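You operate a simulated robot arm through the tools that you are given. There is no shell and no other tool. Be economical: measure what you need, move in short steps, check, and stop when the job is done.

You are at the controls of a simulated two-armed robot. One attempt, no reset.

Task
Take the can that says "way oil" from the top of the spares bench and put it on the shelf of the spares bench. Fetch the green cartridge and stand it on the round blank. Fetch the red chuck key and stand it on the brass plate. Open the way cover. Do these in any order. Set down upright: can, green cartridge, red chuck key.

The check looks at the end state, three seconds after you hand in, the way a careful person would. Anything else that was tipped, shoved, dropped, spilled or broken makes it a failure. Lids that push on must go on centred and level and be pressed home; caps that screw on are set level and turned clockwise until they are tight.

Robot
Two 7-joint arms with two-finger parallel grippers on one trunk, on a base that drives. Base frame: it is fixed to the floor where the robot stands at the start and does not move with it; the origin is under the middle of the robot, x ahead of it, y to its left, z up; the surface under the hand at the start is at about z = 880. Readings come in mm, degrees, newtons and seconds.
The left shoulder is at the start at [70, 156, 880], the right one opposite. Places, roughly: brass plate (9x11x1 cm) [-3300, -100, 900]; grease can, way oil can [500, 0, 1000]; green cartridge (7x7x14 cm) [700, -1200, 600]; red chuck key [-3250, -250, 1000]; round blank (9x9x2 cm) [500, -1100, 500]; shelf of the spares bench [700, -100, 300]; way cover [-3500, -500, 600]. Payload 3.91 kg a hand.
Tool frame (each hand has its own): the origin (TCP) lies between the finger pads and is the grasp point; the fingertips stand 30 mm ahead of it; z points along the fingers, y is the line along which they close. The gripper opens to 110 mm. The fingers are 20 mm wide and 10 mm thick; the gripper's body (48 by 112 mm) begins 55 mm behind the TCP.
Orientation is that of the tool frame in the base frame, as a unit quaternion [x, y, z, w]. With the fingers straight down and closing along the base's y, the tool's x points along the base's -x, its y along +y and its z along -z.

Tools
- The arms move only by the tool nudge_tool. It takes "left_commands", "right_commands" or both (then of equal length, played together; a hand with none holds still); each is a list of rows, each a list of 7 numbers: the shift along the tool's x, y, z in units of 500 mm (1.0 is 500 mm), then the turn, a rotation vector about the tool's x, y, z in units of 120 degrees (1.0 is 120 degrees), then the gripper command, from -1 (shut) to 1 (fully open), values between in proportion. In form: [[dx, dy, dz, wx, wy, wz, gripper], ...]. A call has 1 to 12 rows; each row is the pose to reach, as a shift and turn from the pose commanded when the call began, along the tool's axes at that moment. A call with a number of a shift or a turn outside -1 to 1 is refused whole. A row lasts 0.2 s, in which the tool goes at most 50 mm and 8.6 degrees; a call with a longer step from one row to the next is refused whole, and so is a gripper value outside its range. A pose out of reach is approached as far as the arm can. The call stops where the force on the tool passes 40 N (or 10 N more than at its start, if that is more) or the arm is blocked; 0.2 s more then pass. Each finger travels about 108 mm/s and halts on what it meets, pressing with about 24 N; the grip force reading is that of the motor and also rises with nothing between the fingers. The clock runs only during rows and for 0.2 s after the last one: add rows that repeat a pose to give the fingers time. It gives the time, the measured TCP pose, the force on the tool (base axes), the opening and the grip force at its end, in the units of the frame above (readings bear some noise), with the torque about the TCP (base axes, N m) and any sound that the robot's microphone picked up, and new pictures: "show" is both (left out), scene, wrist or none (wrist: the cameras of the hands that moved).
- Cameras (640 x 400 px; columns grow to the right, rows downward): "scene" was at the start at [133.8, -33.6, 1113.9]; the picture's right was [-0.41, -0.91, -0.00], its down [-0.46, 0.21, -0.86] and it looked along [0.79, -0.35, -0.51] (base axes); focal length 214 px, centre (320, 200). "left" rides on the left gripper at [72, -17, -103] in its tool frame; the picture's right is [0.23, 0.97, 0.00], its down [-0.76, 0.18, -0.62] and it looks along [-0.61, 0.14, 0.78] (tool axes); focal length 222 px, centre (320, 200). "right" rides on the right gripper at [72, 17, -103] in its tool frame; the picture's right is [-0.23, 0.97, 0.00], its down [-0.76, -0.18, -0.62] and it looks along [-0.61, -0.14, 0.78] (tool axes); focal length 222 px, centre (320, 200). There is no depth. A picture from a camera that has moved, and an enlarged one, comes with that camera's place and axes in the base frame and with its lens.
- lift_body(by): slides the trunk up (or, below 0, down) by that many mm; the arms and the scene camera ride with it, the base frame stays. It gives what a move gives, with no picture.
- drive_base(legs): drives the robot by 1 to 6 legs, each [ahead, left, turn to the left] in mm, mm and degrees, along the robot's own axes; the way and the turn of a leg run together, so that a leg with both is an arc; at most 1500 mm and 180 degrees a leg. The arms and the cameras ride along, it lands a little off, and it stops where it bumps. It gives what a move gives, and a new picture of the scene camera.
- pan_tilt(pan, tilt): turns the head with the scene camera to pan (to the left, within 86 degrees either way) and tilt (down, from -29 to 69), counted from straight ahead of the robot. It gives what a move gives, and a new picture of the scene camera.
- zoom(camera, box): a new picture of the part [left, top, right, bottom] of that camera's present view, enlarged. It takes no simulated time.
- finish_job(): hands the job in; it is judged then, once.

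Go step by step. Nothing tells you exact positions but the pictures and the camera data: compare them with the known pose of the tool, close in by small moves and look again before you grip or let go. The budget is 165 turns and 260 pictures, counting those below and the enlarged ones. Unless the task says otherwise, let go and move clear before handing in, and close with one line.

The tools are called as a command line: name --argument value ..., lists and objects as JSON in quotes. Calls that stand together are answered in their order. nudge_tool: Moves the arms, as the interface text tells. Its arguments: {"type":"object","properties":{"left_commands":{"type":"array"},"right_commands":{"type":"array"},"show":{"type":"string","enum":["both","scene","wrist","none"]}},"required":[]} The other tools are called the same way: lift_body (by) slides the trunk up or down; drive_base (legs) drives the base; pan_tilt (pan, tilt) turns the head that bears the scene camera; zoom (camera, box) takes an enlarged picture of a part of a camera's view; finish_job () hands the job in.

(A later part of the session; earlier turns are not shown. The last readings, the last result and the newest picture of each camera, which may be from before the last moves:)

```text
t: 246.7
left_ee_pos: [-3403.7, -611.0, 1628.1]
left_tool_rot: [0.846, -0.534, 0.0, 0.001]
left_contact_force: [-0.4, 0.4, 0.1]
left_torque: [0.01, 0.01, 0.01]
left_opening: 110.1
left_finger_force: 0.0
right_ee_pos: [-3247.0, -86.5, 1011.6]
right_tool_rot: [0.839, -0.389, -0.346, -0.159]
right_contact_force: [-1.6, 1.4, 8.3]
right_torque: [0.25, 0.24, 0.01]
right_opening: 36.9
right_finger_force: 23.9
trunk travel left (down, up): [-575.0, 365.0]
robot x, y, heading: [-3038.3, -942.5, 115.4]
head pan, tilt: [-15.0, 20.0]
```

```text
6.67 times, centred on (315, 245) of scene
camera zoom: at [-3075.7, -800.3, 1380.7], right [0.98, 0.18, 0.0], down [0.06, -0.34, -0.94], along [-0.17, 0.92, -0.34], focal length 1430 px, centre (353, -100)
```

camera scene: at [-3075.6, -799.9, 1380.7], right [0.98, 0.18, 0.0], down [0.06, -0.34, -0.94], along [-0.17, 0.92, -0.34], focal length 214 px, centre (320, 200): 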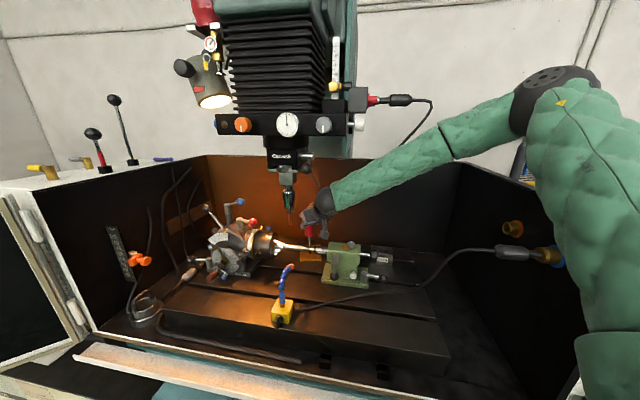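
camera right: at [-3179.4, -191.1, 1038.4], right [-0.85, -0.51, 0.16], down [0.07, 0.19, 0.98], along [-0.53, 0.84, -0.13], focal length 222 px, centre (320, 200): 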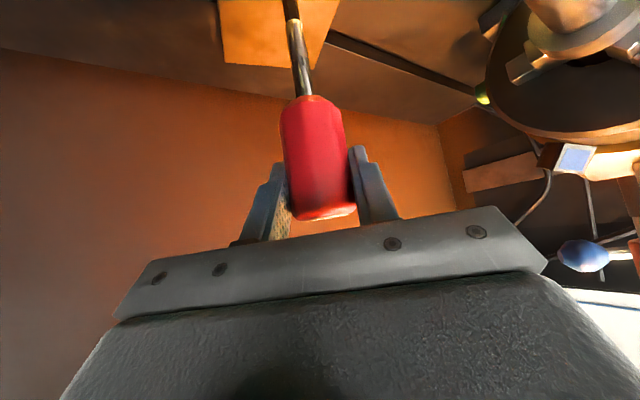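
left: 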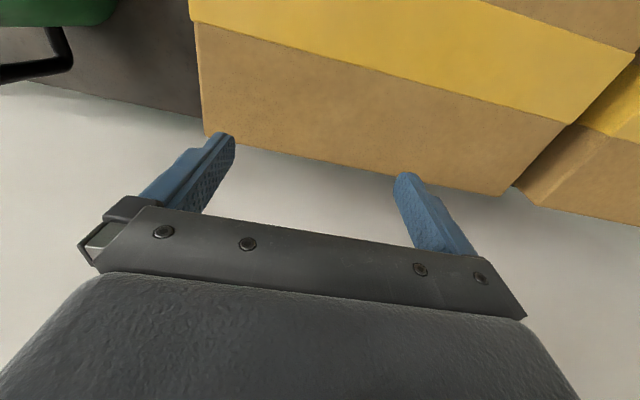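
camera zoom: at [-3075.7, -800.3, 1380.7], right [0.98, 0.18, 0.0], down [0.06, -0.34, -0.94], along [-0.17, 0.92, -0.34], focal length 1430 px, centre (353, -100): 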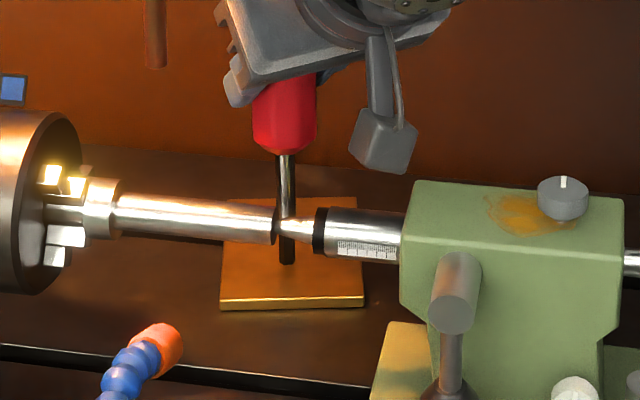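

nudge_tool --right_commands '[[-0.0007, 0, -0.0007, 0, 0, 0, -1], [-0.0011, 0, -0.0011, 0, 0, 0, -1], [-0.0011, 0, -0.0011, 0, 0, 0, -1]]' --show "none"

```text
t: 247.5
left_ee_pos: [-3403.7, -610.2, 1628.3]
left_tool_rot: [0.845, -0.535, 0.0, 0.0]
left_contact_force: [0.1, 1.1, 0.3]
left_torque: [-0.01, 0.02, 0.03]
left_opening: 110.1
left_finger_force: 0.1
right_ee_pos: [-3246.5, -85.3, 1011.5]
right_tool_rot: [0.839, -0.388, -0.346, -0.159]
right_contact_force: [0.4, 0.3, 1.7]
right_torque: [-0.08, 0.0, 0.0]
right_opening: 36.9
right_finger_force: 23.5
trunk travel left (down, up): [-575.0, 365.0]
robot x, y, heading: [-3034.3, -941.8, 115.3]
head pan, tilt: [-15.0, 20.0]
```

Light contact, torque near zero. Opening the fingers gradually.

nudge_tool --right_commands '[[0, 0, 0, 0, 0, 0, -0.31], [0, 0, 0, 0, 0, 0, -0.25], [0, 0, 0, 0, 0, 0, -0.15], [0, 0, 0, 0, 0, 0, -0.15], [0, 0, 0, 0, 0, 0, -0.15]]' --show "wrist"

zoom --camera "scene" --box '[285, 215, 345, 275]'

```text
t: 248.7
left_ee_pos: [-3403.1, -611.2, 1628.6]
left_tool_rot: [0.845, -0.535, 0.001, 0.001]
left_contact_force: [-0.7, 1.4, 0.0]
left_torque: [0.02, 0.03, 0.02]
left_opening: 109.7
left_finger_force: 0.1
right_ee_pos: [-3247.4, -84.4, 1012.6]
right_tool_rot: [0.839, -0.389, -0.346, -0.16]
right_contact_force: [-0.3, 1.0, 0.2]
right_torque: [0.06, 0.0, -0.02]
right_opening: 46.7
right_finger_force: 0.1
trunk travel left (down, up): [-575.0, 365.0]
robot x, y, heading: [-3039.8, -942.7, 115.3]
head pan, tilt: [-15.0, 20.0]
camera right: at [-3179.5, -191.2, 1033.7], right [-0.85, -0.51, 0.16], down [0.07, 0.19, 0.98], along [-0.53, 0.84, -0.13], focal length 222 px, centre (320, 200)
```

right: 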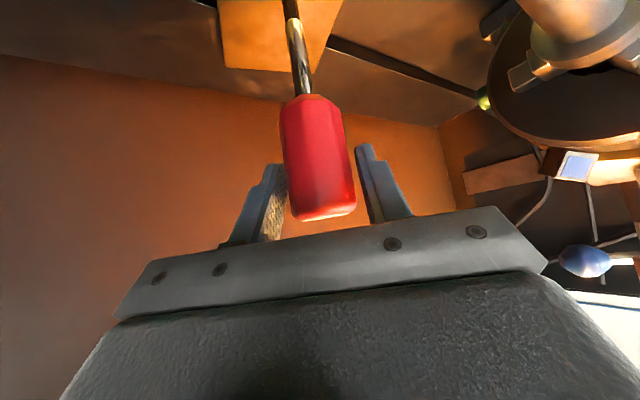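

```text
6.67 times, centred on (315, 245) of scene
camera zoom: at [-3075.7, -799.7, 1380.7], right [0.98, 0.18, 0.0], down [0.06, -0.34, -0.94], along [-0.17, 0.92, -0.34], focal length 1430 px, centre (353, -100)
```

zoom: 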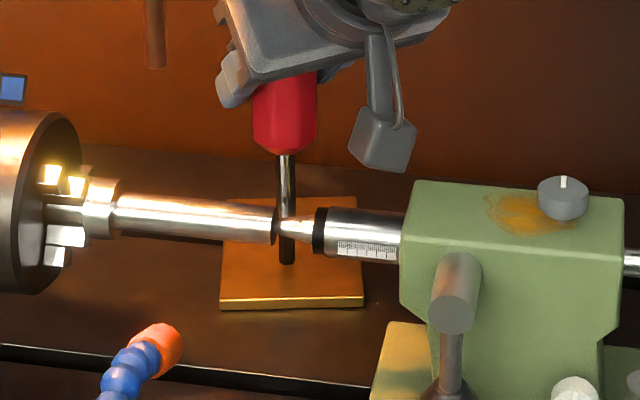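

Key stands freely. Opening a little more and withdrawing straight back along the tool axis.

nudge_tool --right_commands '[[0, 0, 0, 0, 0, 0, 0.05], [0, 0, 0, 0, 0, 0, 0.05], [0, 0, -0.02, 0, 0, 0, 0.05], [0, 0, -0.06, 0, 0, 0, 0.05], [0, 0, -0.12, 0, 0, 0, 0.05], [0, 0, -0.12, 0, 0, 0, 0.05]]' --show "wrist"

nudge_tool --right_commands '[[0, 0, -0.08, 0, 0, 0, 0.05], [0, 0, -0.16, 0, 0, 0, 0.05], [0, 0, -0.24, 0, 0, 0, 0.05], [0, 0, -0.32, 0, 0, 0, 0.05], [0, 0, -0.4, 0, 0, 0, 0.05], [0, 0, -0.4, 0, 0, 0, 0.05]]'

zoom --camera "scene" --box '[270, 190, 370, 280]'

```text
t: 250.1
left_ee_pos: [-3405.5, -610.3, 1628.0]
left_tool_rot: [0.846, -0.534, 0.001, 0.001]
left_contact_force: [-0.6, 0.3, -0.3]
left_torque: [-0.02, -0.03, 0.0]
left_opening: 110.0
left_finger_force: 0.0
right_ee_pos: [-3220.1, -116.7, 1053.2]
right_tool_rot: [0.839, -0.388, -0.346, -0.159]
right_contact_force: [-0.2, 0.2, 0.1]
right_torque: [0.02, 0.01, 0.0]
right_opening: 57.7
right_finger_force: 0.1
trunk travel left (down, up): [-575.0, 365.0]
robot x, y, heading: [-3037.3, -942.7, 115.4]
head pan, tilt: [-15.0, 20.0]
camera right: at [-3152.3, -222.7, 1075.5], right [-0.85, -0.51, 0.16], down [0.07, 0.19, 0.98], along [-0.53, 0.84, -0.13], focal length 222 px, centre (320, 200)
```

right: 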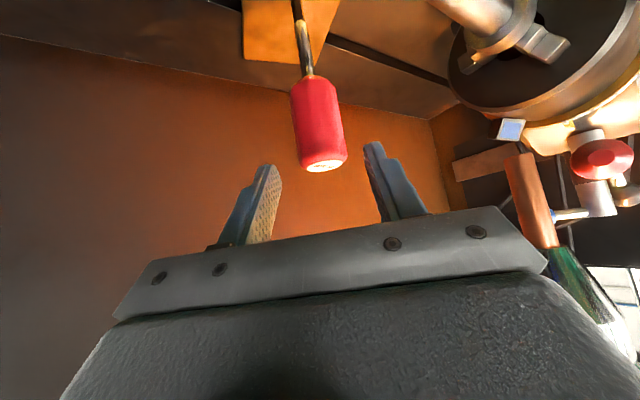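

```text
t: 251.5
left_ee_pos: [-3405.1, -610.1, 1627.2]
left_tool_rot: [0.846, -0.533, 0.001, 0.001]
left_contact_force: [0.4, 1.0, 0.0]
left_torque: [-0.02, 0.01, 0.02]
left_opening: 110.1
left_finger_force: 0.2
right_ee_pos: [-3126.7, -223.9, 1195.9]
right_tool_rot: [0.839, -0.389, -0.345, -0.159]
right_contact_force: [0.1, 0.4, -0.3]
right_torque: [-0.02, -0.02, 0.0]
right_opening: 57.8
right_finger_force: 0.1
trunk travel left (down, up): [-575.0, 365.0]
robot x, y, heading: [-3037.2, -941.2, 115.4]
head pan, tilt: [-15.0, 20.0]
camera scene: at [-3076.4, -798.9, 1380.5], right [0.98, 0.18, 0.0], down [0.06, -0.34, -0.94], along [-0.17, 0.92, -0.34], focal length 214 px, centre (320, 200)
camera right: at [-3061.1, -330.6, 1217.7], right [-0.85, -0.51, 0.16], down [0.07, 0.19, 0.98], along [-0.53, 0.84, -0.13], focal length 222 px, centre (320, 200)
```

scene: 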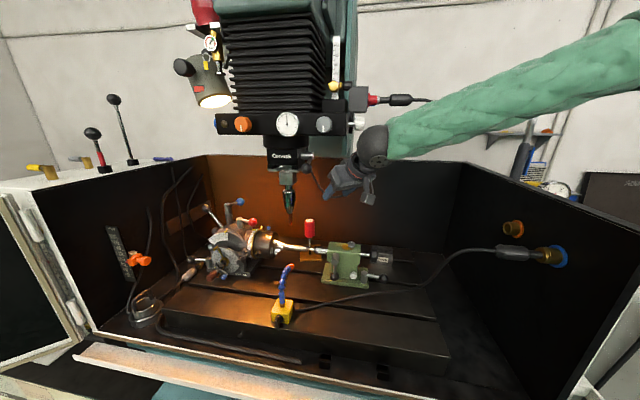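
right: 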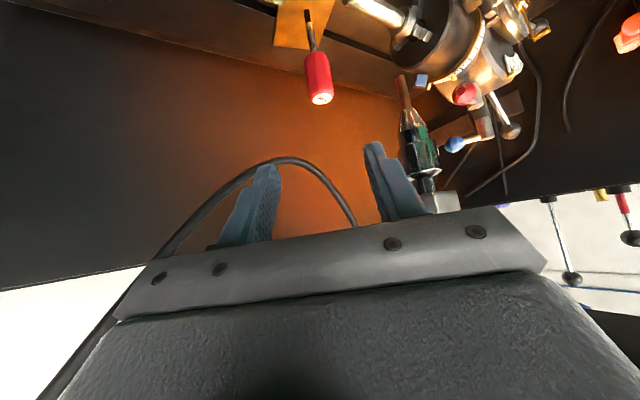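

```text
4.44 times, centred on (320, 235) of scene
camera zoom: at [-3076.4, -798.9, 1380.5], right [0.98, 0.18, 0.0], down [0.06, -0.34, -0.94], along [-0.17, 0.92, -0.34], focal length 953 px, centre (320, 44)
```

zoom: 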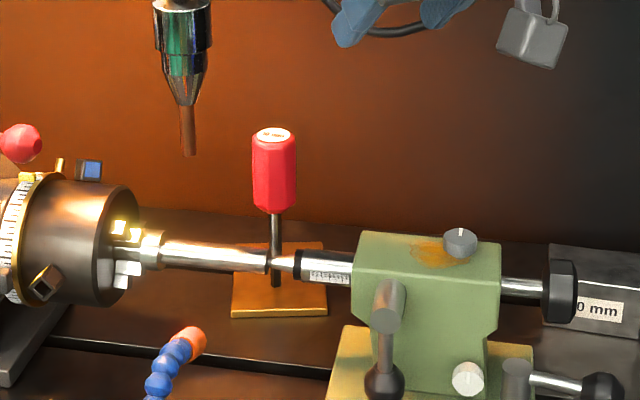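

The key stands upright on the brass plate, everything else undisturbed. Backing off and repositioning for the way cover.

drive_base --legs '[[-271, 128, 0], [0, 0, -25.4], [0, 400, 0]]'

pan_tilt --pan 0 --tilt 45

zoom --camera "scene" --box '[220, 150, 420, 300]'

```text
t: 256.9
left_ee_pos: [-3628.0, -789.9, 1628.7]
left_tool_rot: [0.709, -0.705, 0.0, 0.0]
left_contact_force: [-0.3, 0.3, -0.1]
left_torque: [-0.02, -0.04, 0.0]
left_opening: 110.2
left_finger_force: 0.1
right_ee_pos: [-3214.2, -556.2, 1196.4]
right_tool_rot: [0.735, -0.561, -0.304, -0.231]
right_contact_force: [-1.3, -0.5, 0.5]
right_torque: [0.0, -0.01, -0.01]
right_opening: 57.7
right_finger_force: 0.1
trunk travel left (down, up): [-575.0, 365.0]
robot x, y, heading: [-3435.9, -1240.5, 90.1]
head pan, tilt: [-15.0, 20.0]
camera scene: at [-3411.7, -1098.0, 1380.7], right [0.97, -0.25, 0.0], down [-0.09, -0.33, -0.94], along [0.24, 0.91, -0.34], focal length 214 px, centre (320, 200)
```

scene: 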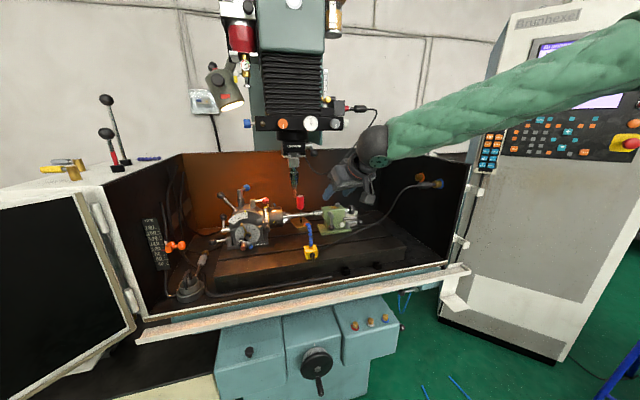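

```text
t: 257.8
left_ee_pos: [-3626.7, -788.8, 1627.7]
left_tool_rot: [0.709, -0.705, 0.0, 0.0]
left_contact_force: [0.6, -0.8, -0.3]
left_torque: [-0.01, 0.02, 0.01]
left_opening: 109.9
left_finger_force: 0.1
right_ee_pos: [-3213.7, -556.7, 1196.4]
right_tool_rot: [0.735, -0.561, -0.303, -0.23]
right_contact_force: [0.1, 0.2, 0.3]
right_torque: [-0.03, 0.02, -0.01]
right_opening: 57.8
right_finger_force: 0.0
trunk travel left (down, up): [-575.0, 365.0]
robot x, y, heading: [-3430.3, -1240.6, 90.1]
head pan, tilt: [0.0, 45.0]
camera scene: at [-3434.9, -1106.8, 1342.1], right [1.0, 0.01, 0.0], down [0.0, -0.71, -0.71], along [0.0, 0.71, -0.71], focal length 214 px, centre (320, 200)
```

scene: 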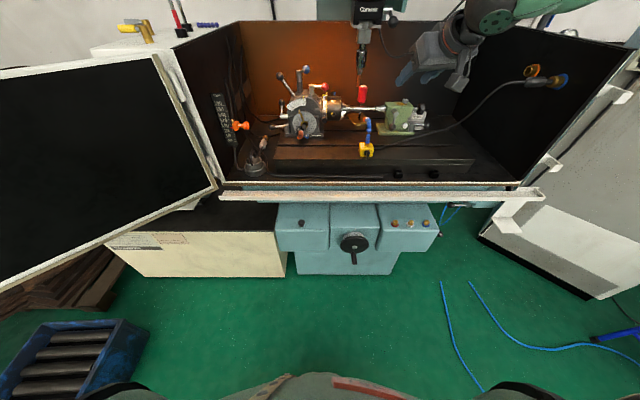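

```text
2.67 times, centred on (320, 225) of scene
camera zoom: at [-3434.9, -1106.8, 1342.1], right [1.0, 0.01, 0.0], down [0.0, -0.71, -0.71], along [0.0, 0.71, -0.71], focal length 572 px, centre (320, 133)
```

zoom: 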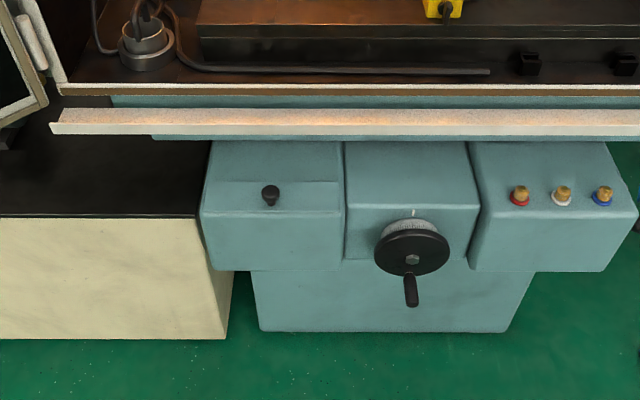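

zoom --camera "scene" --box '[270, 195, 350, 255]'

```text
6.67 times, centred on (310, 225) of scene
camera zoom: at [-3434.9, -1106.8, 1342.1], right [1.0, 0.01, 0.0], down [0.0, -0.71, -0.71], along [0.0, 0.71, -0.71], focal length 1430 px, centre (387, 33)
```

zoom: 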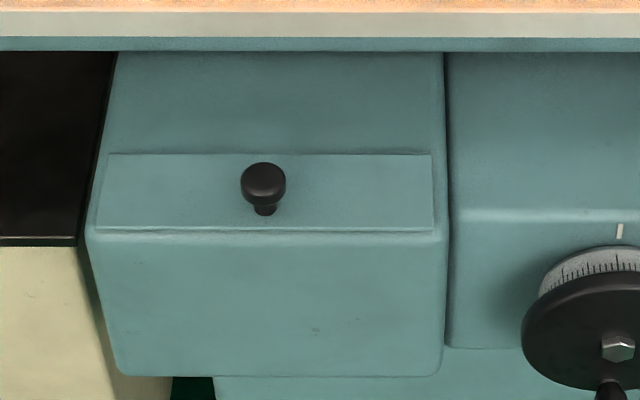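

The way cover is a 214 × 64 mm plate at z≈600 with a knob (Ø28) near its front edge at ≈[-3515, -530]. Backing a bit, lowering the trunk, then approaching the knob with the right hand under the lip.

drive_base --legs '[[-120, 70, 0]]'

lift_body --by -300

pan_tilt --pan 0 --tilt 35

zoom --camera "scene" --box '[270, 160, 370, 240]'

```text
t: 259.1
left_ee_pos: [-3698.0, -908.9, 1628.8]
left_tool_rot: [0.709, -0.705, 0.001, -0.001]
left_contact_force: [0.5, -0.2, -0.5]
left_torque: [-0.02, 0.01, -0.03]
left_opening: 110.0
left_finger_force: 0.1
right_ee_pos: [-3283.9, -675.1, 1197.4]
right_tool_rot: [0.735, -0.561, -0.304, -0.231]
right_contact_force: [-0.3, 0.0, -1.1]
right_torque: [0.0, 0.01, 0.01]
right_opening: 57.7
right_finger_force: 0.0
trunk travel left (down, up): [-575.0, 365.0]
robot x, y, heading: [-3502.6, -1359.4, 90.4]
head pan, tilt: [0.0, 45.0]
camera scene: at [-3505.3, -1226.2, 1341.9], right [1.0, 0.01, 0.0], down [0.0, -0.71, -0.71], along [0.0, 0.71, -0.71], focal length 214 px, centre (320, 200)
```

scene: 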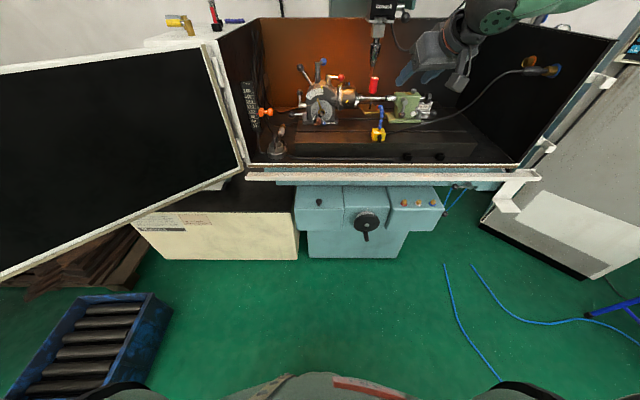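

```text
t: 262.1
left_ee_pos: [-3696.4, -908.5, 1328.6]
left_tool_rot: [0.71, -0.704, 0.0, 0.001]
left_contact_force: [-0.1, 0.1, -0.2]
left_torque: [0.01, 0.01, 0.01]
left_opening: 110.0
left_finger_force: 0.0
right_ee_pos: [-3283.4, -676.6, 896.3]
right_tool_rot: [0.735, -0.561, -0.303, -0.231]
right_contact_force: [0.3, -0.4, -0.3]
right_torque: [-0.03, 0.04, 0.02]
right_opening: 57.9
right_finger_force: 0.1
trunk travel left (down, up): [-275.0, 665.0]
robot x, y, heading: [-3503.0, -1365.9, 90.4]
head pan, tilt: [0.0, 45.0]
```

```text
t: 262.8
left_ee_pos: [-3696.2, -908.3, 1328.8]
left_tool_rot: [0.71, -0.705, 0.0, -0.001]
left_contact_force: [-0.6, -0.7, 0.5]
left_torque: [0.01, 0.0, 0.01]
left_opening: 109.9
left_finger_force: 0.2
right_ee_pos: [-3283.9, -675.0, 896.0]
right_tool_rot: [0.734, -0.562, -0.303, -0.231]
right_contact_force: [0.0, -0.1, 0.4]
right_torque: [0.02, 0.03, -0.01]
right_opening: 58.0
right_finger_force: 0.1
trunk travel left (down, up): [-275.0, 665.0]
robot x, y, heading: [-3503.0, -1364.6, 90.1]
head pan, tilt: [0.0, 35.0]
camera scene: at [-3505.5, -1219.6, 1056.8], right [1.0, 0.01, 0.0], down [0.0, -0.57, -0.82], along [0.0, 0.82, -0.57], focal length 214 px, centre (320, 200)
```

scene: 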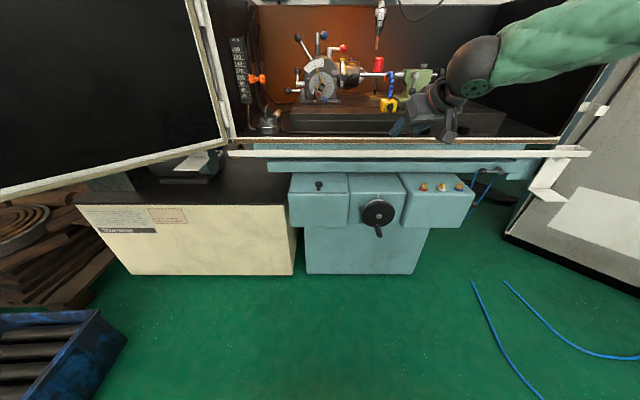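

```text
5.00 times, centred on (320, 200) of scene
camera zoom: at [-3505.5, -1219.6, 1056.8], right [1.0, 0.01, 0.0], down [0.0, -0.57, -0.82], along [0.0, 0.82, -0.57], focal length 1072 px, centre (320, 200)
```

zoom: 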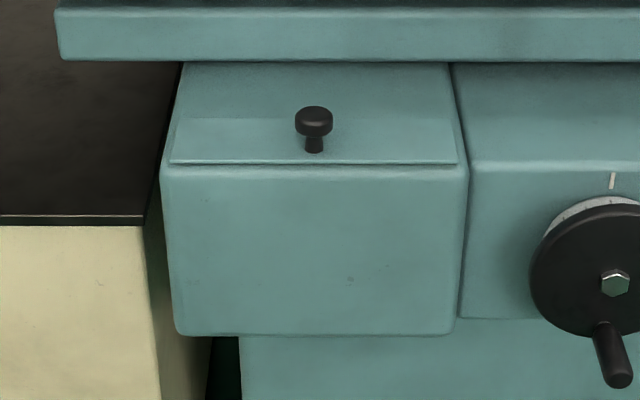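

Knob triangulated: base ≈[-3510, -558, 636], head ~650–673. Moving the right hand (yaw 90°, pitch 45°) to a pre-grasp in front of it.

nudge_tool --right_commands '[[0.01, 0.07, 0.04, 0.03, 0, 0.03, 0.05], [0.025, 0.14, 0.09, 0.06, 0, 0.06, 0.05], [0.04, 0.21, 0.14, 0.0896, 0, 0.0896, 0.05], [0.055, 0.28, 0.19, 0.0896, 0, 0.0896, 0.05], [0.07, 0.35, 0.24, 0.0896, 0, 0.0896, 0.05], [0.0826, 0.427, 0.296, 0.0896, 0, 0.0896, 0.05], [0.0826, 0.427, 0.296, 0.0896, 0, 0.0896, 0.05]]'

```text
t: 264.4
left_ee_pos: [-3696.5, -912.1, 1328.5]
left_tool_rot: [0.71, -0.705, -0.001, 0.0]
left_contact_force: [0.3, -0.6, 0.1]
left_torque: [0.05, -0.02, -0.05]
left_opening: 110.0
left_finger_force: 0.0
right_ee_pos: [-3486.0, -663.9, 771.6]
right_tool_rot: [0.655, -0.652, -0.271, -0.269]
right_contact_force: [0.4, -0.1, 0.4]
right_torque: [0.05, 0.0, -0.02]
right_opening: 57.9
right_finger_force: 0.0
right hand out of reach, approached as far as the arm can: row 6, 7
trunk travel left (down, up): [-275.0, 665.0]
robot x, y, heading: [-3505.3, -1364.3, 90.2]
head pan, tilt: [0.0, 35.0]
camera scene: at [-3506.1, -1220.6, 1057.1], right [1.0, 0.01, 0.0], down [0.0, -0.57, -0.82], along [0.0, 0.82, -0.57], focal length 214 px, centre (320, 200)
camera right: at [-3503.6, -787.8, 793.0], right [-0.97, 0.16, 0.16], down [0.18, 0.1, 0.98], along [0.14, 0.98, -0.13], focal length 222 px, centre (320, 200)
```

scene: 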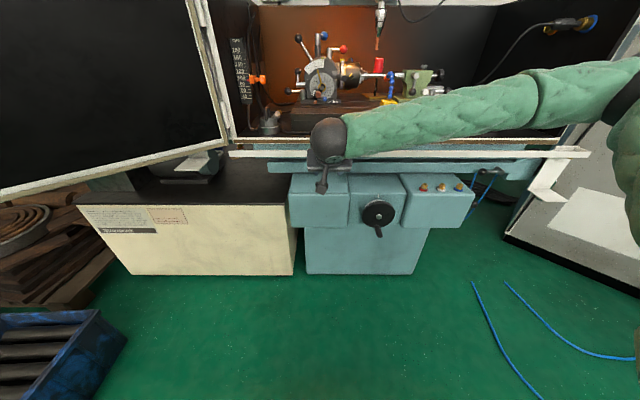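
right: 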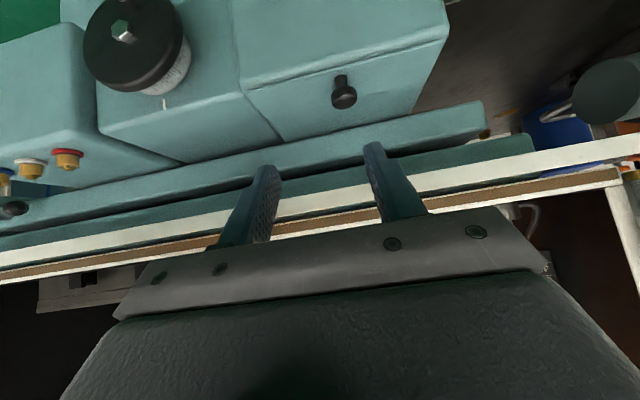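

Slightly beyond the wrist's comfort; shifting the base 130 mm left so the knob lies in front of the right arm.

drive_base --legs '[[0, 130, 0]]'

nudge_tool --right_commands '[[0, -0.05, 0, 0, 0, 0, 0.05], [0, -0.1, 0, 0, 0, 0, 0.05], [0, -0.15, 0, 0, 0, 0, 0.05], [0, -0.2, 0, 0, 0, 0, 0.05], [0, -0.2, 0, 0, 0, 0, 0.05]]'

```text
t: 265.7
left_ee_pos: [-3829.8, -909.7, 1329.0]
left_tool_rot: [0.71, -0.704, 0.001, 0.0]
left_contact_force: [-0.3, 0.0, -0.1]
left_torque: [-0.02, -0.02, 0.0]
left_opening: 109.7
left_finger_force: 0.0
right_ee_pos: [-3618.6, -663.3, 770.9]
right_tool_rot: [0.656, -0.652, -0.27, -0.268]
right_contact_force: [-0.7, -0.3, 0.4]
right_torque: [-0.01, -0.04, -0.03]
right_opening: 57.7
right_finger_force: 0.0
trunk travel left (down, up): [-275.0, 665.0]
robot x, y, heading: [-3636.3, -1363.2, 90.5]
head pan, tilt: [0.0, 35.0]
camera scene: at [-3637.0, -1220.3, 1056.8], right [1.0, 0.01, 0.0], down [0.01, -0.57, -0.82], along [-0.01, 0.82, -0.57], focal length 214 px, centre (320, 200)
```

scene: 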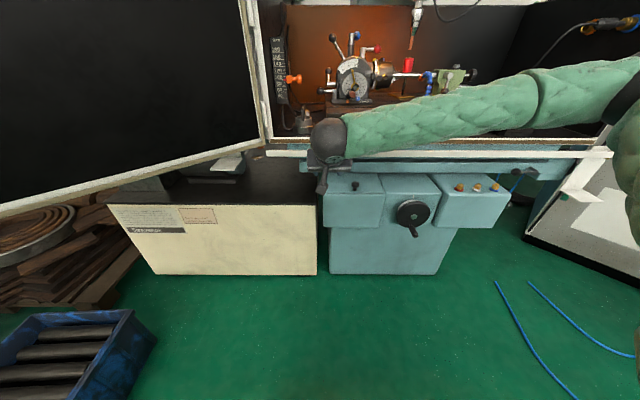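

```text
t: 266.9
left_ee_pos: [-3828.5, -909.1, 1327.7]
left_tool_rot: [0.71, -0.704, 0.001, 0.001]
left_contact_force: [0.6, -1.0, 0.0]
left_torque: [0.0, 0.01, -0.02]
left_opening: 110.1
left_finger_force: 0.0
right_ee_pos: [-3515.7, -663.4, 768.9]
right_tool_rot: [0.656, -0.652, -0.271, -0.268]
right_contact_force: [0.3, 1.5, -0.2]
right_torque: [0.0, -0.01, 0.0]
right_opening: 57.8
right_finger_force: 0.1
trunk travel left (down, up): [-275.0, 665.0]
robot x, y, heading: [-3634.0, -1363.9, 90.4]
head pan, tilt: [0.0, 35.0]
camera scene: at [-3635.6, -1220.1, 1056.7], right [1.0, 0.01, 0.0], down [0.0, -0.57, -0.82], along [-0.01, 0.82, -0.57], focal length 214 px, centre (320, 200)
camera right: at [-3533.1, -787.3, 791.1], right [-0.97, 0.16, 0.16], down [0.18, 0.1, 0.98], along [0.14, 0.98, -0.13], focal length 222 px, centre (320, 200)
```

scene: 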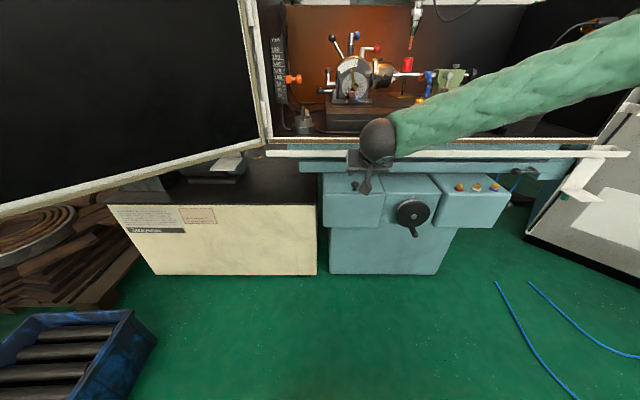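
right: 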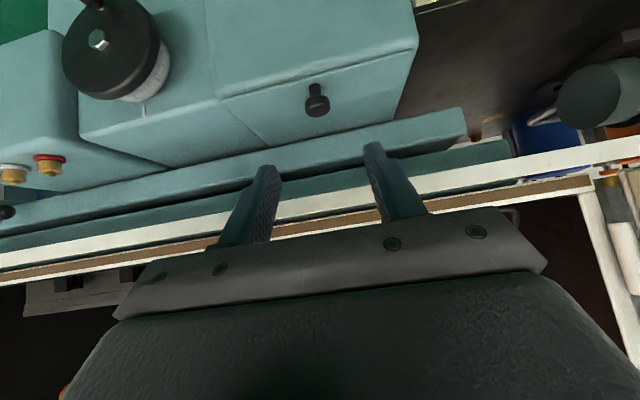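

nudge_tool --right_commands '[[0.001, -0.004, 0.08, 0, 0, 0, 0.05], [0.003, -0.0074, 0.16, 0, 0, 0, 0.05], [0.004, -0.0074, 0.22, 0, 0, 0, 0.05], [0.004, -0.0074, 0.22, 0, 0, 0, 0.05]]' --show "wrist"

```text
t: 267.9
left_ee_pos: [-3827.2, -910.7, 1328.8]
left_tool_rot: [0.71, -0.704, 0.0, 0.0]
left_contact_force: [-0.1, -0.6, 0.8]
left_torque: [0.03, 0.01, 0.02]
left_opening: 110.0
left_finger_force: 0.1
right_ee_pos: [-3512.6, -585.9, 691.3]
right_tool_rot: [0.656, -0.652, -0.271, -0.268]
right_contact_force: [0.0, 0.6, 1.1]
right_torque: [0.04, 0.02, 0.0]
right_opening: 57.5
right_finger_force: 0.0
trunk travel left (down, up): [-275.0, 665.0]
robot x, y, heading: [-3635.0, -1362.5, 90.3]
head pan, tilt: [0.0, 35.0]
camera right: at [-3530.2, -711.2, 712.7], right [-0.97, 0.16, 0.16], down [0.18, 0.1, 0.98], along [0.14, 0.98, -0.13], focal length 222 px, centre (320, 200)
```

right: 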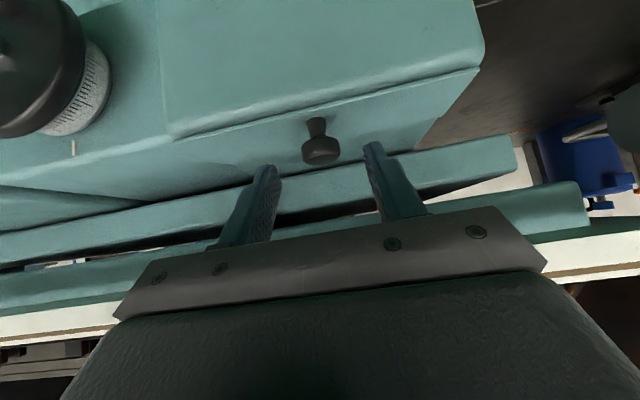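

nudge_tool --right_commands '[[0.005, 0.002, 0.025, 0, 0, 0, 0.05], [0.009, 0.003, 0.0484, 0, 0, 0, 0.05], [0.009, 0.003, 0.0484, 0, 0, 0, -0.3], [0.009, 0.003, 0.0484, 0, 0, 0, -1], [0.009, 0.003, 0.0484, 0, 0, 0, -1], [0.009, 0.003, 0.0484, 0, 0, 0, -1]]' --show "wrist"

```text
t: 269.3
left_ee_pos: [-3828.2, -910.1, 1329.0]
left_tool_rot: [0.71, -0.704, 0.0, 0.0]
left_contact_force: [0.5, -0.5, 0.3]
left_torque: [-0.02, -0.01, -0.02]
left_opening: 110.0
left_finger_force: 0.0
right_ee_pos: [-3515.0, -573.6, 670.3]
right_tool_rot: [0.655, -0.653, -0.27, -0.269]
right_contact_force: [6.9, -0.9, 1.6]
right_torque: [0.09, -0.11, -0.12]
right_opening: 27.0
right_finger_force: 44.5
trunk travel left (down, up): [-275.0, 665.0]
robot x, y, heading: [-3635.0, -1365.4, 90.5]
head pan, tilt: [0.0, 35.0]
camera right: at [-3531.5, -697.8, 692.1], right [-0.97, 0.16, 0.16], down [0.18, 0.1, 0.98], along [0.14, 0.98, -0.13], focal length 222 px, centre (320, 200)
```

right: 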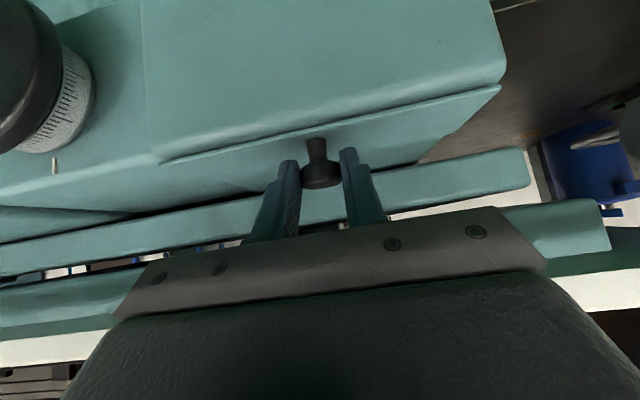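

Knob gripped. Testing the cover's motion with a small lift.

nudge_tool --right_commands '[[-0.0035, 0, -0.0035, 0, 0, 0, -1], [-0.0071, 0, -0.0071, 0, 0, 0, -1], [-0.0113, 0, -0.0113, 0, 0, 0, -1], [-0.0113, 0, -0.0113, 0, 0, 0, -1]]' --show "wrist"

```text
t: 270.3
left_ee_pos: [-3826.8, -907.4, 1327.9]
left_tool_rot: [0.71, -0.704, 0.002, 0.001]
left_contact_force: [-0.1, 1.4, 0.2]
left_torque: [0.01, -0.01, 0.04]
left_opening: 110.0
left_finger_force: 0.1
right_ee_pos: [-3514.8, -571.0, 675.8]
right_tool_rot: [0.655, -0.654, -0.269, -0.267]
right_contact_force: [7.1, 4.5, -26.4]
right_torque: [-1.32, -0.08, -0.08]
right_opening: 27.1
right_finger_force: 44.6
trunk travel left (down, up): [-275.0, 665.0]
robot x, y, heading: [-3639.5, -1363.5, 90.3]
head pan, tilt: [0.0, 35.0]
camera right: at [-3531.4, -696.4, 697.9], right [-0.97, 0.16, 0.16], down [0.18, 0.11, 0.98], along [0.14, 0.98, -0.13], focal length 222 px, centre (320, 200)
```

right: 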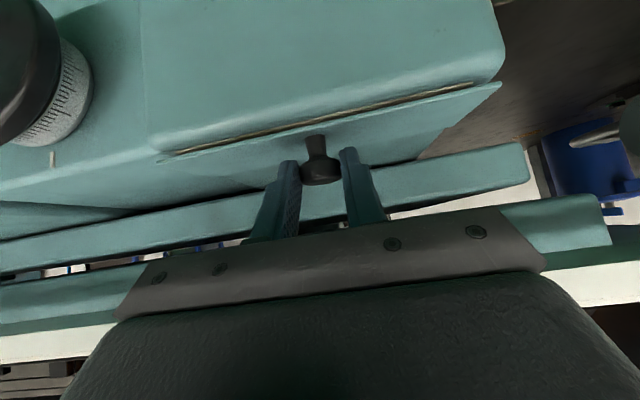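

The front edge rises — it's hinged at the rear. Following the hinge arc to 20° with the hand rotating along.

nudge_tool --right_commands '[[-0.009, 0, 0.003, 0, 0.05, 0, -1], [-0.0148, 0, 0.006, 0, 0.0833, 0, -1], [-0.028, 0, 0.0058, 0, 0.125, 0, -1], [-0.0416, 0, 0.005, 0, 0.1667, 0, -1], [-0.0416, 0, 0.005, 0, 0.1667, 0, -1]]'

zoom --camera "scene" --box '[310, 140, 410, 230]'

```text
t: 271.5
left_ee_pos: [-3827.2, -909.5, 1328.7]
left_tool_rot: [0.71, -0.704, 0.0, -0.001]
left_contact_force: [0.0, 0.7, -0.1]
left_torque: [0.02, 0.04, -0.01]
left_opening: 110.1
left_finger_force: 0.0
right_ee_pos: [-3513.8, -555.9, 691.4]
right_tool_rot: [0.692, -0.689, -0.153, -0.152]
right_contact_force: [13.0, 19.6, 12.6]
right_torque: [1.58, -0.27, -0.12]
right_opening: 27.0
right_finger_force: 45.4
trunk travel left (down, up): [-275.0, 665.0]
robot x, y, heading: [-3634.9, -1363.4, 90.4]
head pan, tilt: [0.0, 35.0]
camera scene: at [-3635.1, -1220.2, 1056.9], right [1.0, 0.01, 0.0], down [0.0, -0.57, -0.82], along [-0.01, 0.82, -0.57], focal length 214 px, centre (320, 200)
camera right: at [-3531.4, -665.3, 755.0], right [-0.97, 0.2, 0.1], down [0.18, 0.43, 0.89], along [0.14, 0.88, -0.45], focal length 222 px, centre (320, 200)
```

scene: 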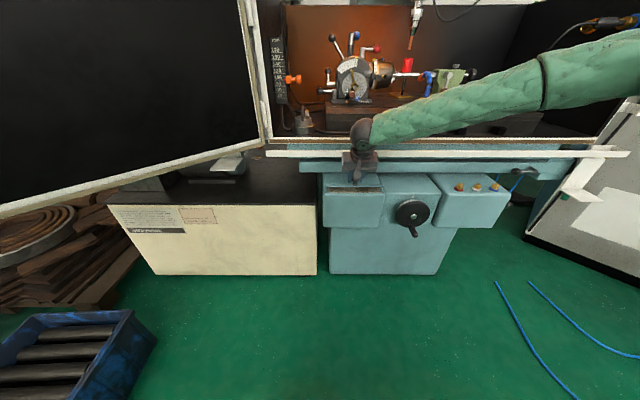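
right: 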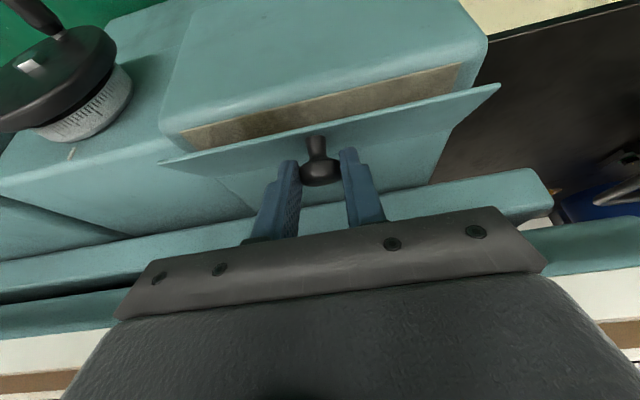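

```text
4.44 times, centred on (360, 185) of scene
camera zoom: at [-3635.1, -1220.2, 1056.9], right [1.0, 0.01, 0.0], down [0.0, -0.57, -0.82], along [-0.01, 0.82, -0.57], focal length 953 px, centre (142, 267)
```

zoom: 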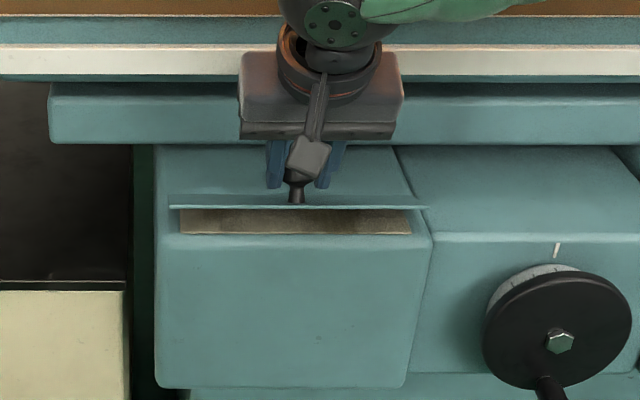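

Going well. Continuing along the arc to about 40° with the hand orientation held.

nudge_tool --right_commands '[[-0.013, 0, -0.001, 0, 0, 0, -1], [-0.026, 0, -0.003, 0, 0, 0, -1], [-0.0386, 0, -0.0054, 0, 0, 0, -1], [-0.0386, 0, -0.0054, 0, 0, 0, -1]]' --show "wrist"

zoom --camera "scene" --box '[310, 140, 410, 230]'

```text
t: 272.5
left_ee_pos: [-3826.9, -909.3, 1328.7]
left_tool_rot: [0.71, -0.704, 0.001, 0.002]
left_contact_force: [0.1, -0.1, 0.0]
left_torque: [0.0, 0.02, -0.01]
left_opening: 110.3
left_finger_force: 0.2
right_ee_pos: [-3516.1, -539.5, 701.2]
right_tool_rot: [0.692, -0.689, -0.152, -0.151]
right_contact_force: [13.3, -17.3, -14.6]
right_torque: [-1.48, -0.23, -0.1]
right_opening: 27.1
right_finger_force: 45.0
trunk travel left (down, up): [-275.0, 665.0]
robot x, y, heading: [-3636.8, -1362.8, 90.4]
head pan, tilt: [0.0, 35.0]
camera right: at [-3531.5, -649.1, 763.1], right [-0.97, 0.2, 0.1], down [0.18, 0.43, 0.88], along [0.14, 0.88, -0.46], focal length 222 px, centre (320, 200)
```

right: 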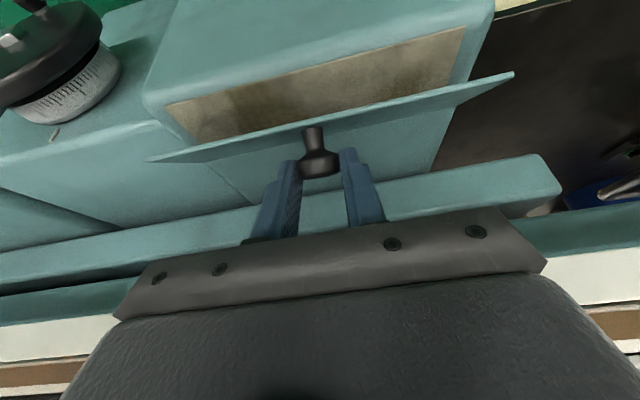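

```text
4.44 times, centred on (360, 185) of scene
camera zoom: at [-3634.9, -1219.9, 1056.5], right [1.0, 0.01, 0.0], down [0.0, -0.57, -0.82], along [-0.01, 0.82, -0.57], focal length 953 px, centre (142, 267)
```

zoom: 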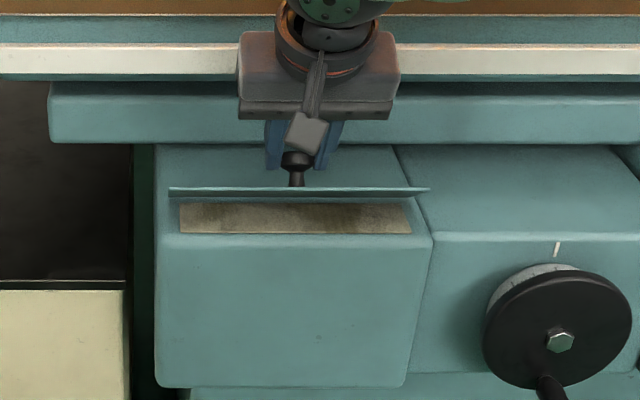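

Lid is ~38° up. Testing whether its hinge holds by easing the grip slightly.

nudge_tool --right_commands '[[0, 0, 0, 0, 0, 0, -0.4], [0, 0, 0, 0, 0, 0, -0.35]]' --show "wrist"

```text
t: 273.1
left_ee_pos: [-3828.7, -909.2, 1327.4]
left_tool_rot: [0.711, -0.704, 0.0, 0.0]
left_contact_force: [-0.2, 0.7, -0.6]
left_torque: [-0.01, -0.04, -0.01]
left_opening: 110.0
left_finger_force: 0.0
right_ee_pos: [-3515.7, -539.1, 702.6]
right_tool_rot: [0.692, -0.689, -0.153, -0.152]
right_contact_force: [-0.8, -0.2, 0.2]
right_torque: [0.02, -0.01, 0.0]
right_opening: 35.6
right_finger_force: 0.0
trunk travel left (down, up): [-275.0, 665.0]
robot x, y, heading: [-3638.4, -1358.9, 90.3]
head pan, tilt: [0.0, 35.0]
camera right: at [-3532.8, -648.8, 765.3], right [-0.97, 0.2, 0.1], down [0.18, 0.43, 0.89], along [0.14, 0.88, -0.45], focal length 222 px, centre (320, 200)
```

right: 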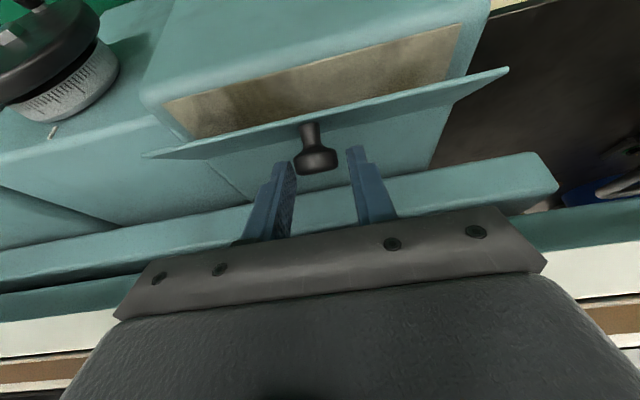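

The hinge holds by friction. I'll withdraw, close the fingers, flatten the hand and push the lid open from underneath.

nudge_tool --right_commands '[[0, 0, -0.04, 0, 0, 0, -0.2], [0, 0, -0.1, 0, 0, 0, -0.2], [0.06, 0, -0.12, 0, -0.07, 0, -0.5], [0.13, 0, -0.11, 0, -0.14, 0, -1], [0.2, 0, -0.1, 0, -0.21, 0, -1], [0.203, 0, -0.09, 0, -0.28, 0, -1], [0.203, 0, -0.09, 0, -0.345, 0, -1], [0.203, 0, -0.09, 0, -0.375, 0, -1], [0.203, 0, -0.09, 0, -0.375, 0, -1]]'

zoom --camera "scene" --box '[310, 140, 410, 230]'

```text
t: 275.1
left_ee_pos: [-3828.3, -909.0, 1329.1]
left_tool_rot: [0.71, -0.704, 0.0, 0.0]
left_contact_force: [-0.1, -0.3, -1.3]
left_torque: [0.0, -0.03, 0.01]
left_opening: 110.0
left_finger_force: 0.1
right_ee_pos: [-3515.3, -650.6, 700.7]
right_tool_rot: [0.58, -0.579, -0.406, -0.405]
right_contact_force: [-0.8, -0.4, -0.2]
right_torque: [-0.01, -0.01, -0.01]
right_opening: 0.0
right_finger_force: 23.7
trunk travel left (down, up): [-275.0, 665.0]
robot x, y, heading: [-3636.7, -1359.9, 90.5]
head pan, tilt: [0.0, 35.0]
camera scene: at [-3635.6, -1220.3, 1056.8], right [1.0, 0.01, 0.0], down [0.0, -0.57, -0.82], along [-0.01, 0.82, -0.57], focal length 214 px, centre (320, 200)
camera right: at [-3531.4, -773.1, 667.4], right [-0.97, 0.07, 0.21], down [0.18, -0.32, 0.93], along [0.14, 0.94, 0.3], focal length 222 px, centre (320, 200)
```

scene: 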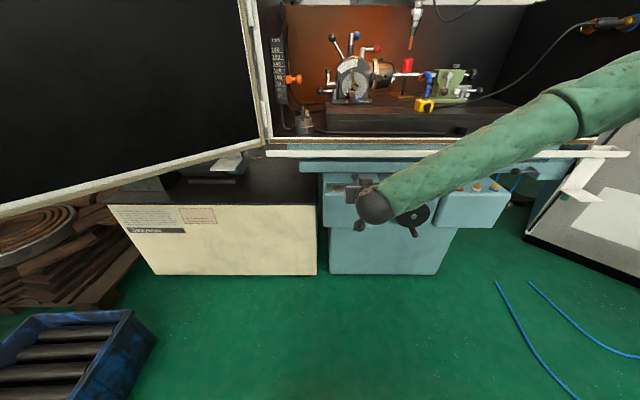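
right: 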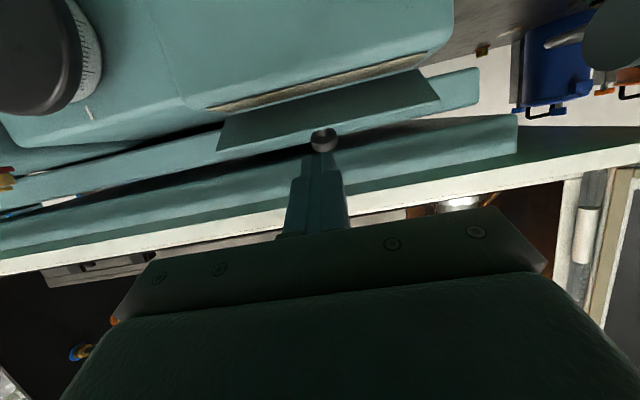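

```text
4.44 times, centred on (360, 185) of scene
camera zoom: at [-3635.6, -1220.3, 1056.8], right [1.0, 0.01, 0.0], down [0.0, -0.57, -0.82], along [-0.01, 0.82, -0.57], focal length 953 px, centre (142, 267)
```

zoom: 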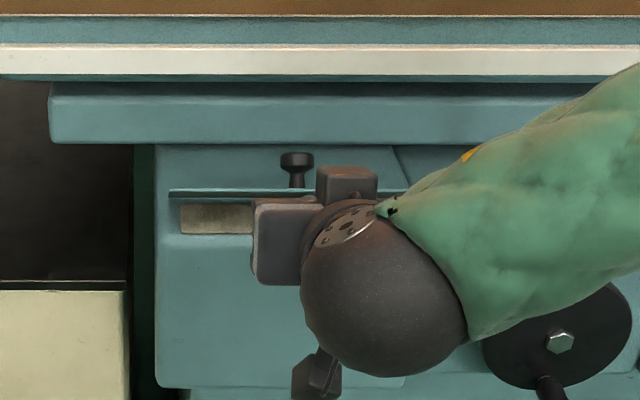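

nudge_tool --right_commands '[[0.02, -0.002, 0.06, 0, 0, 0, -1], [0.04, -0.004, 0.12, 0, 0, 0, -1], [0.04, -0.004, 0.137, 0, 0, 0, -1], [0.02, -0.004, 0.17, 0, 0, 0, -1], [0.02, -0.004, 0.17, 0, 0, 0, -1]]'

zoom --camera "scene" --box '[310, 140, 410, 230]'

```text
t: 276.3
left_ee_pos: [-3827.5, -908.8, 1328.0]
left_tool_rot: [0.711, -0.703, 0.0, 0.0]
left_contact_force: [1.4, 0.3, 0.6]
left_torque: [0.01, 0.01, 0.0]
left_opening: 110.1
left_finger_force: 0.0
right_ee_pos: [-3513.3, -574.6, 661.7]
right_tool_rot: [0.581, -0.579, -0.406, -0.403]
right_contact_force: [0.7, -0.8, 1.2]
right_torque: [0.0, 0.01, 0.0]
right_opening: 0.0
right_finger_force: 23.8
trunk travel left (down, up): [-275.0, 665.0]
robot x, y, heading: [-3636.5, -1362.4, 90.5]
head pan, tilt: [0.0, 35.0]
camera scene: at [-3635.6, -1220.3, 1056.8], right [1.0, 0.01, 0.0], down [0.0, -0.57, -0.82], along [-0.01, 0.82, -0.57], focal length 214 px, centre (320, 200)
camera right: at [-3529.8, -696.7, 628.6], right [-0.97, 0.07, 0.21], down [0.18, -0.32, 0.93], along [0.14, 0.94, 0.3], focal length 222 px, centre (320, 200)
```

scene: 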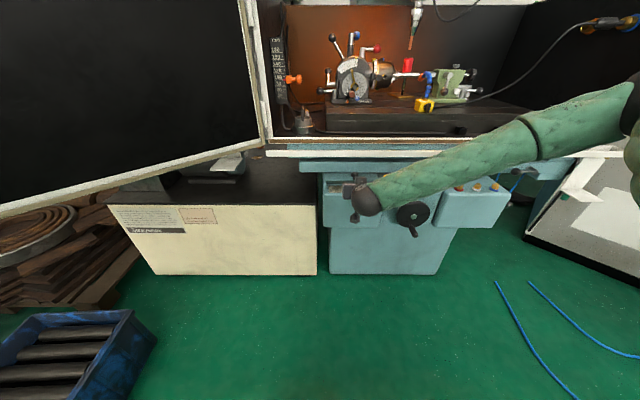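
right: 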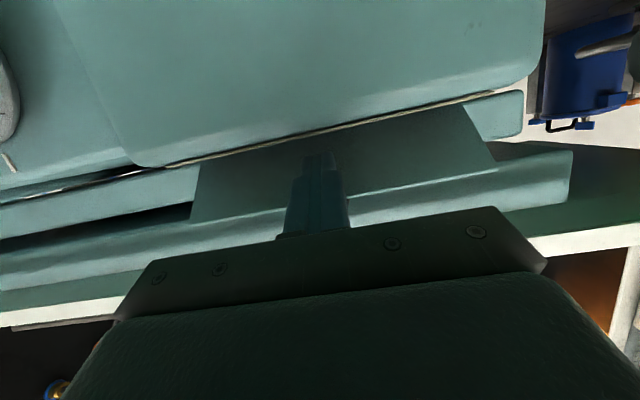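

```text
4.44 times, centred on (360, 185) of scene
camera zoom: at [-3635.6, -1220.3, 1056.8], right [1.0, 0.01, 0.0], down [0.0, -0.57, -0.82], along [-0.01, 0.82, -0.57], focal length 953 px, centre (142, 267)
```

zoom: 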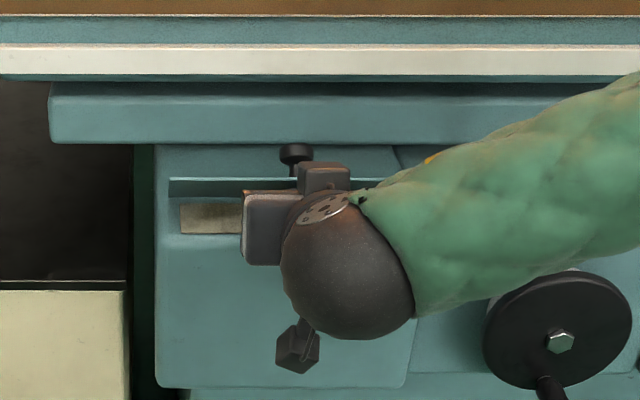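

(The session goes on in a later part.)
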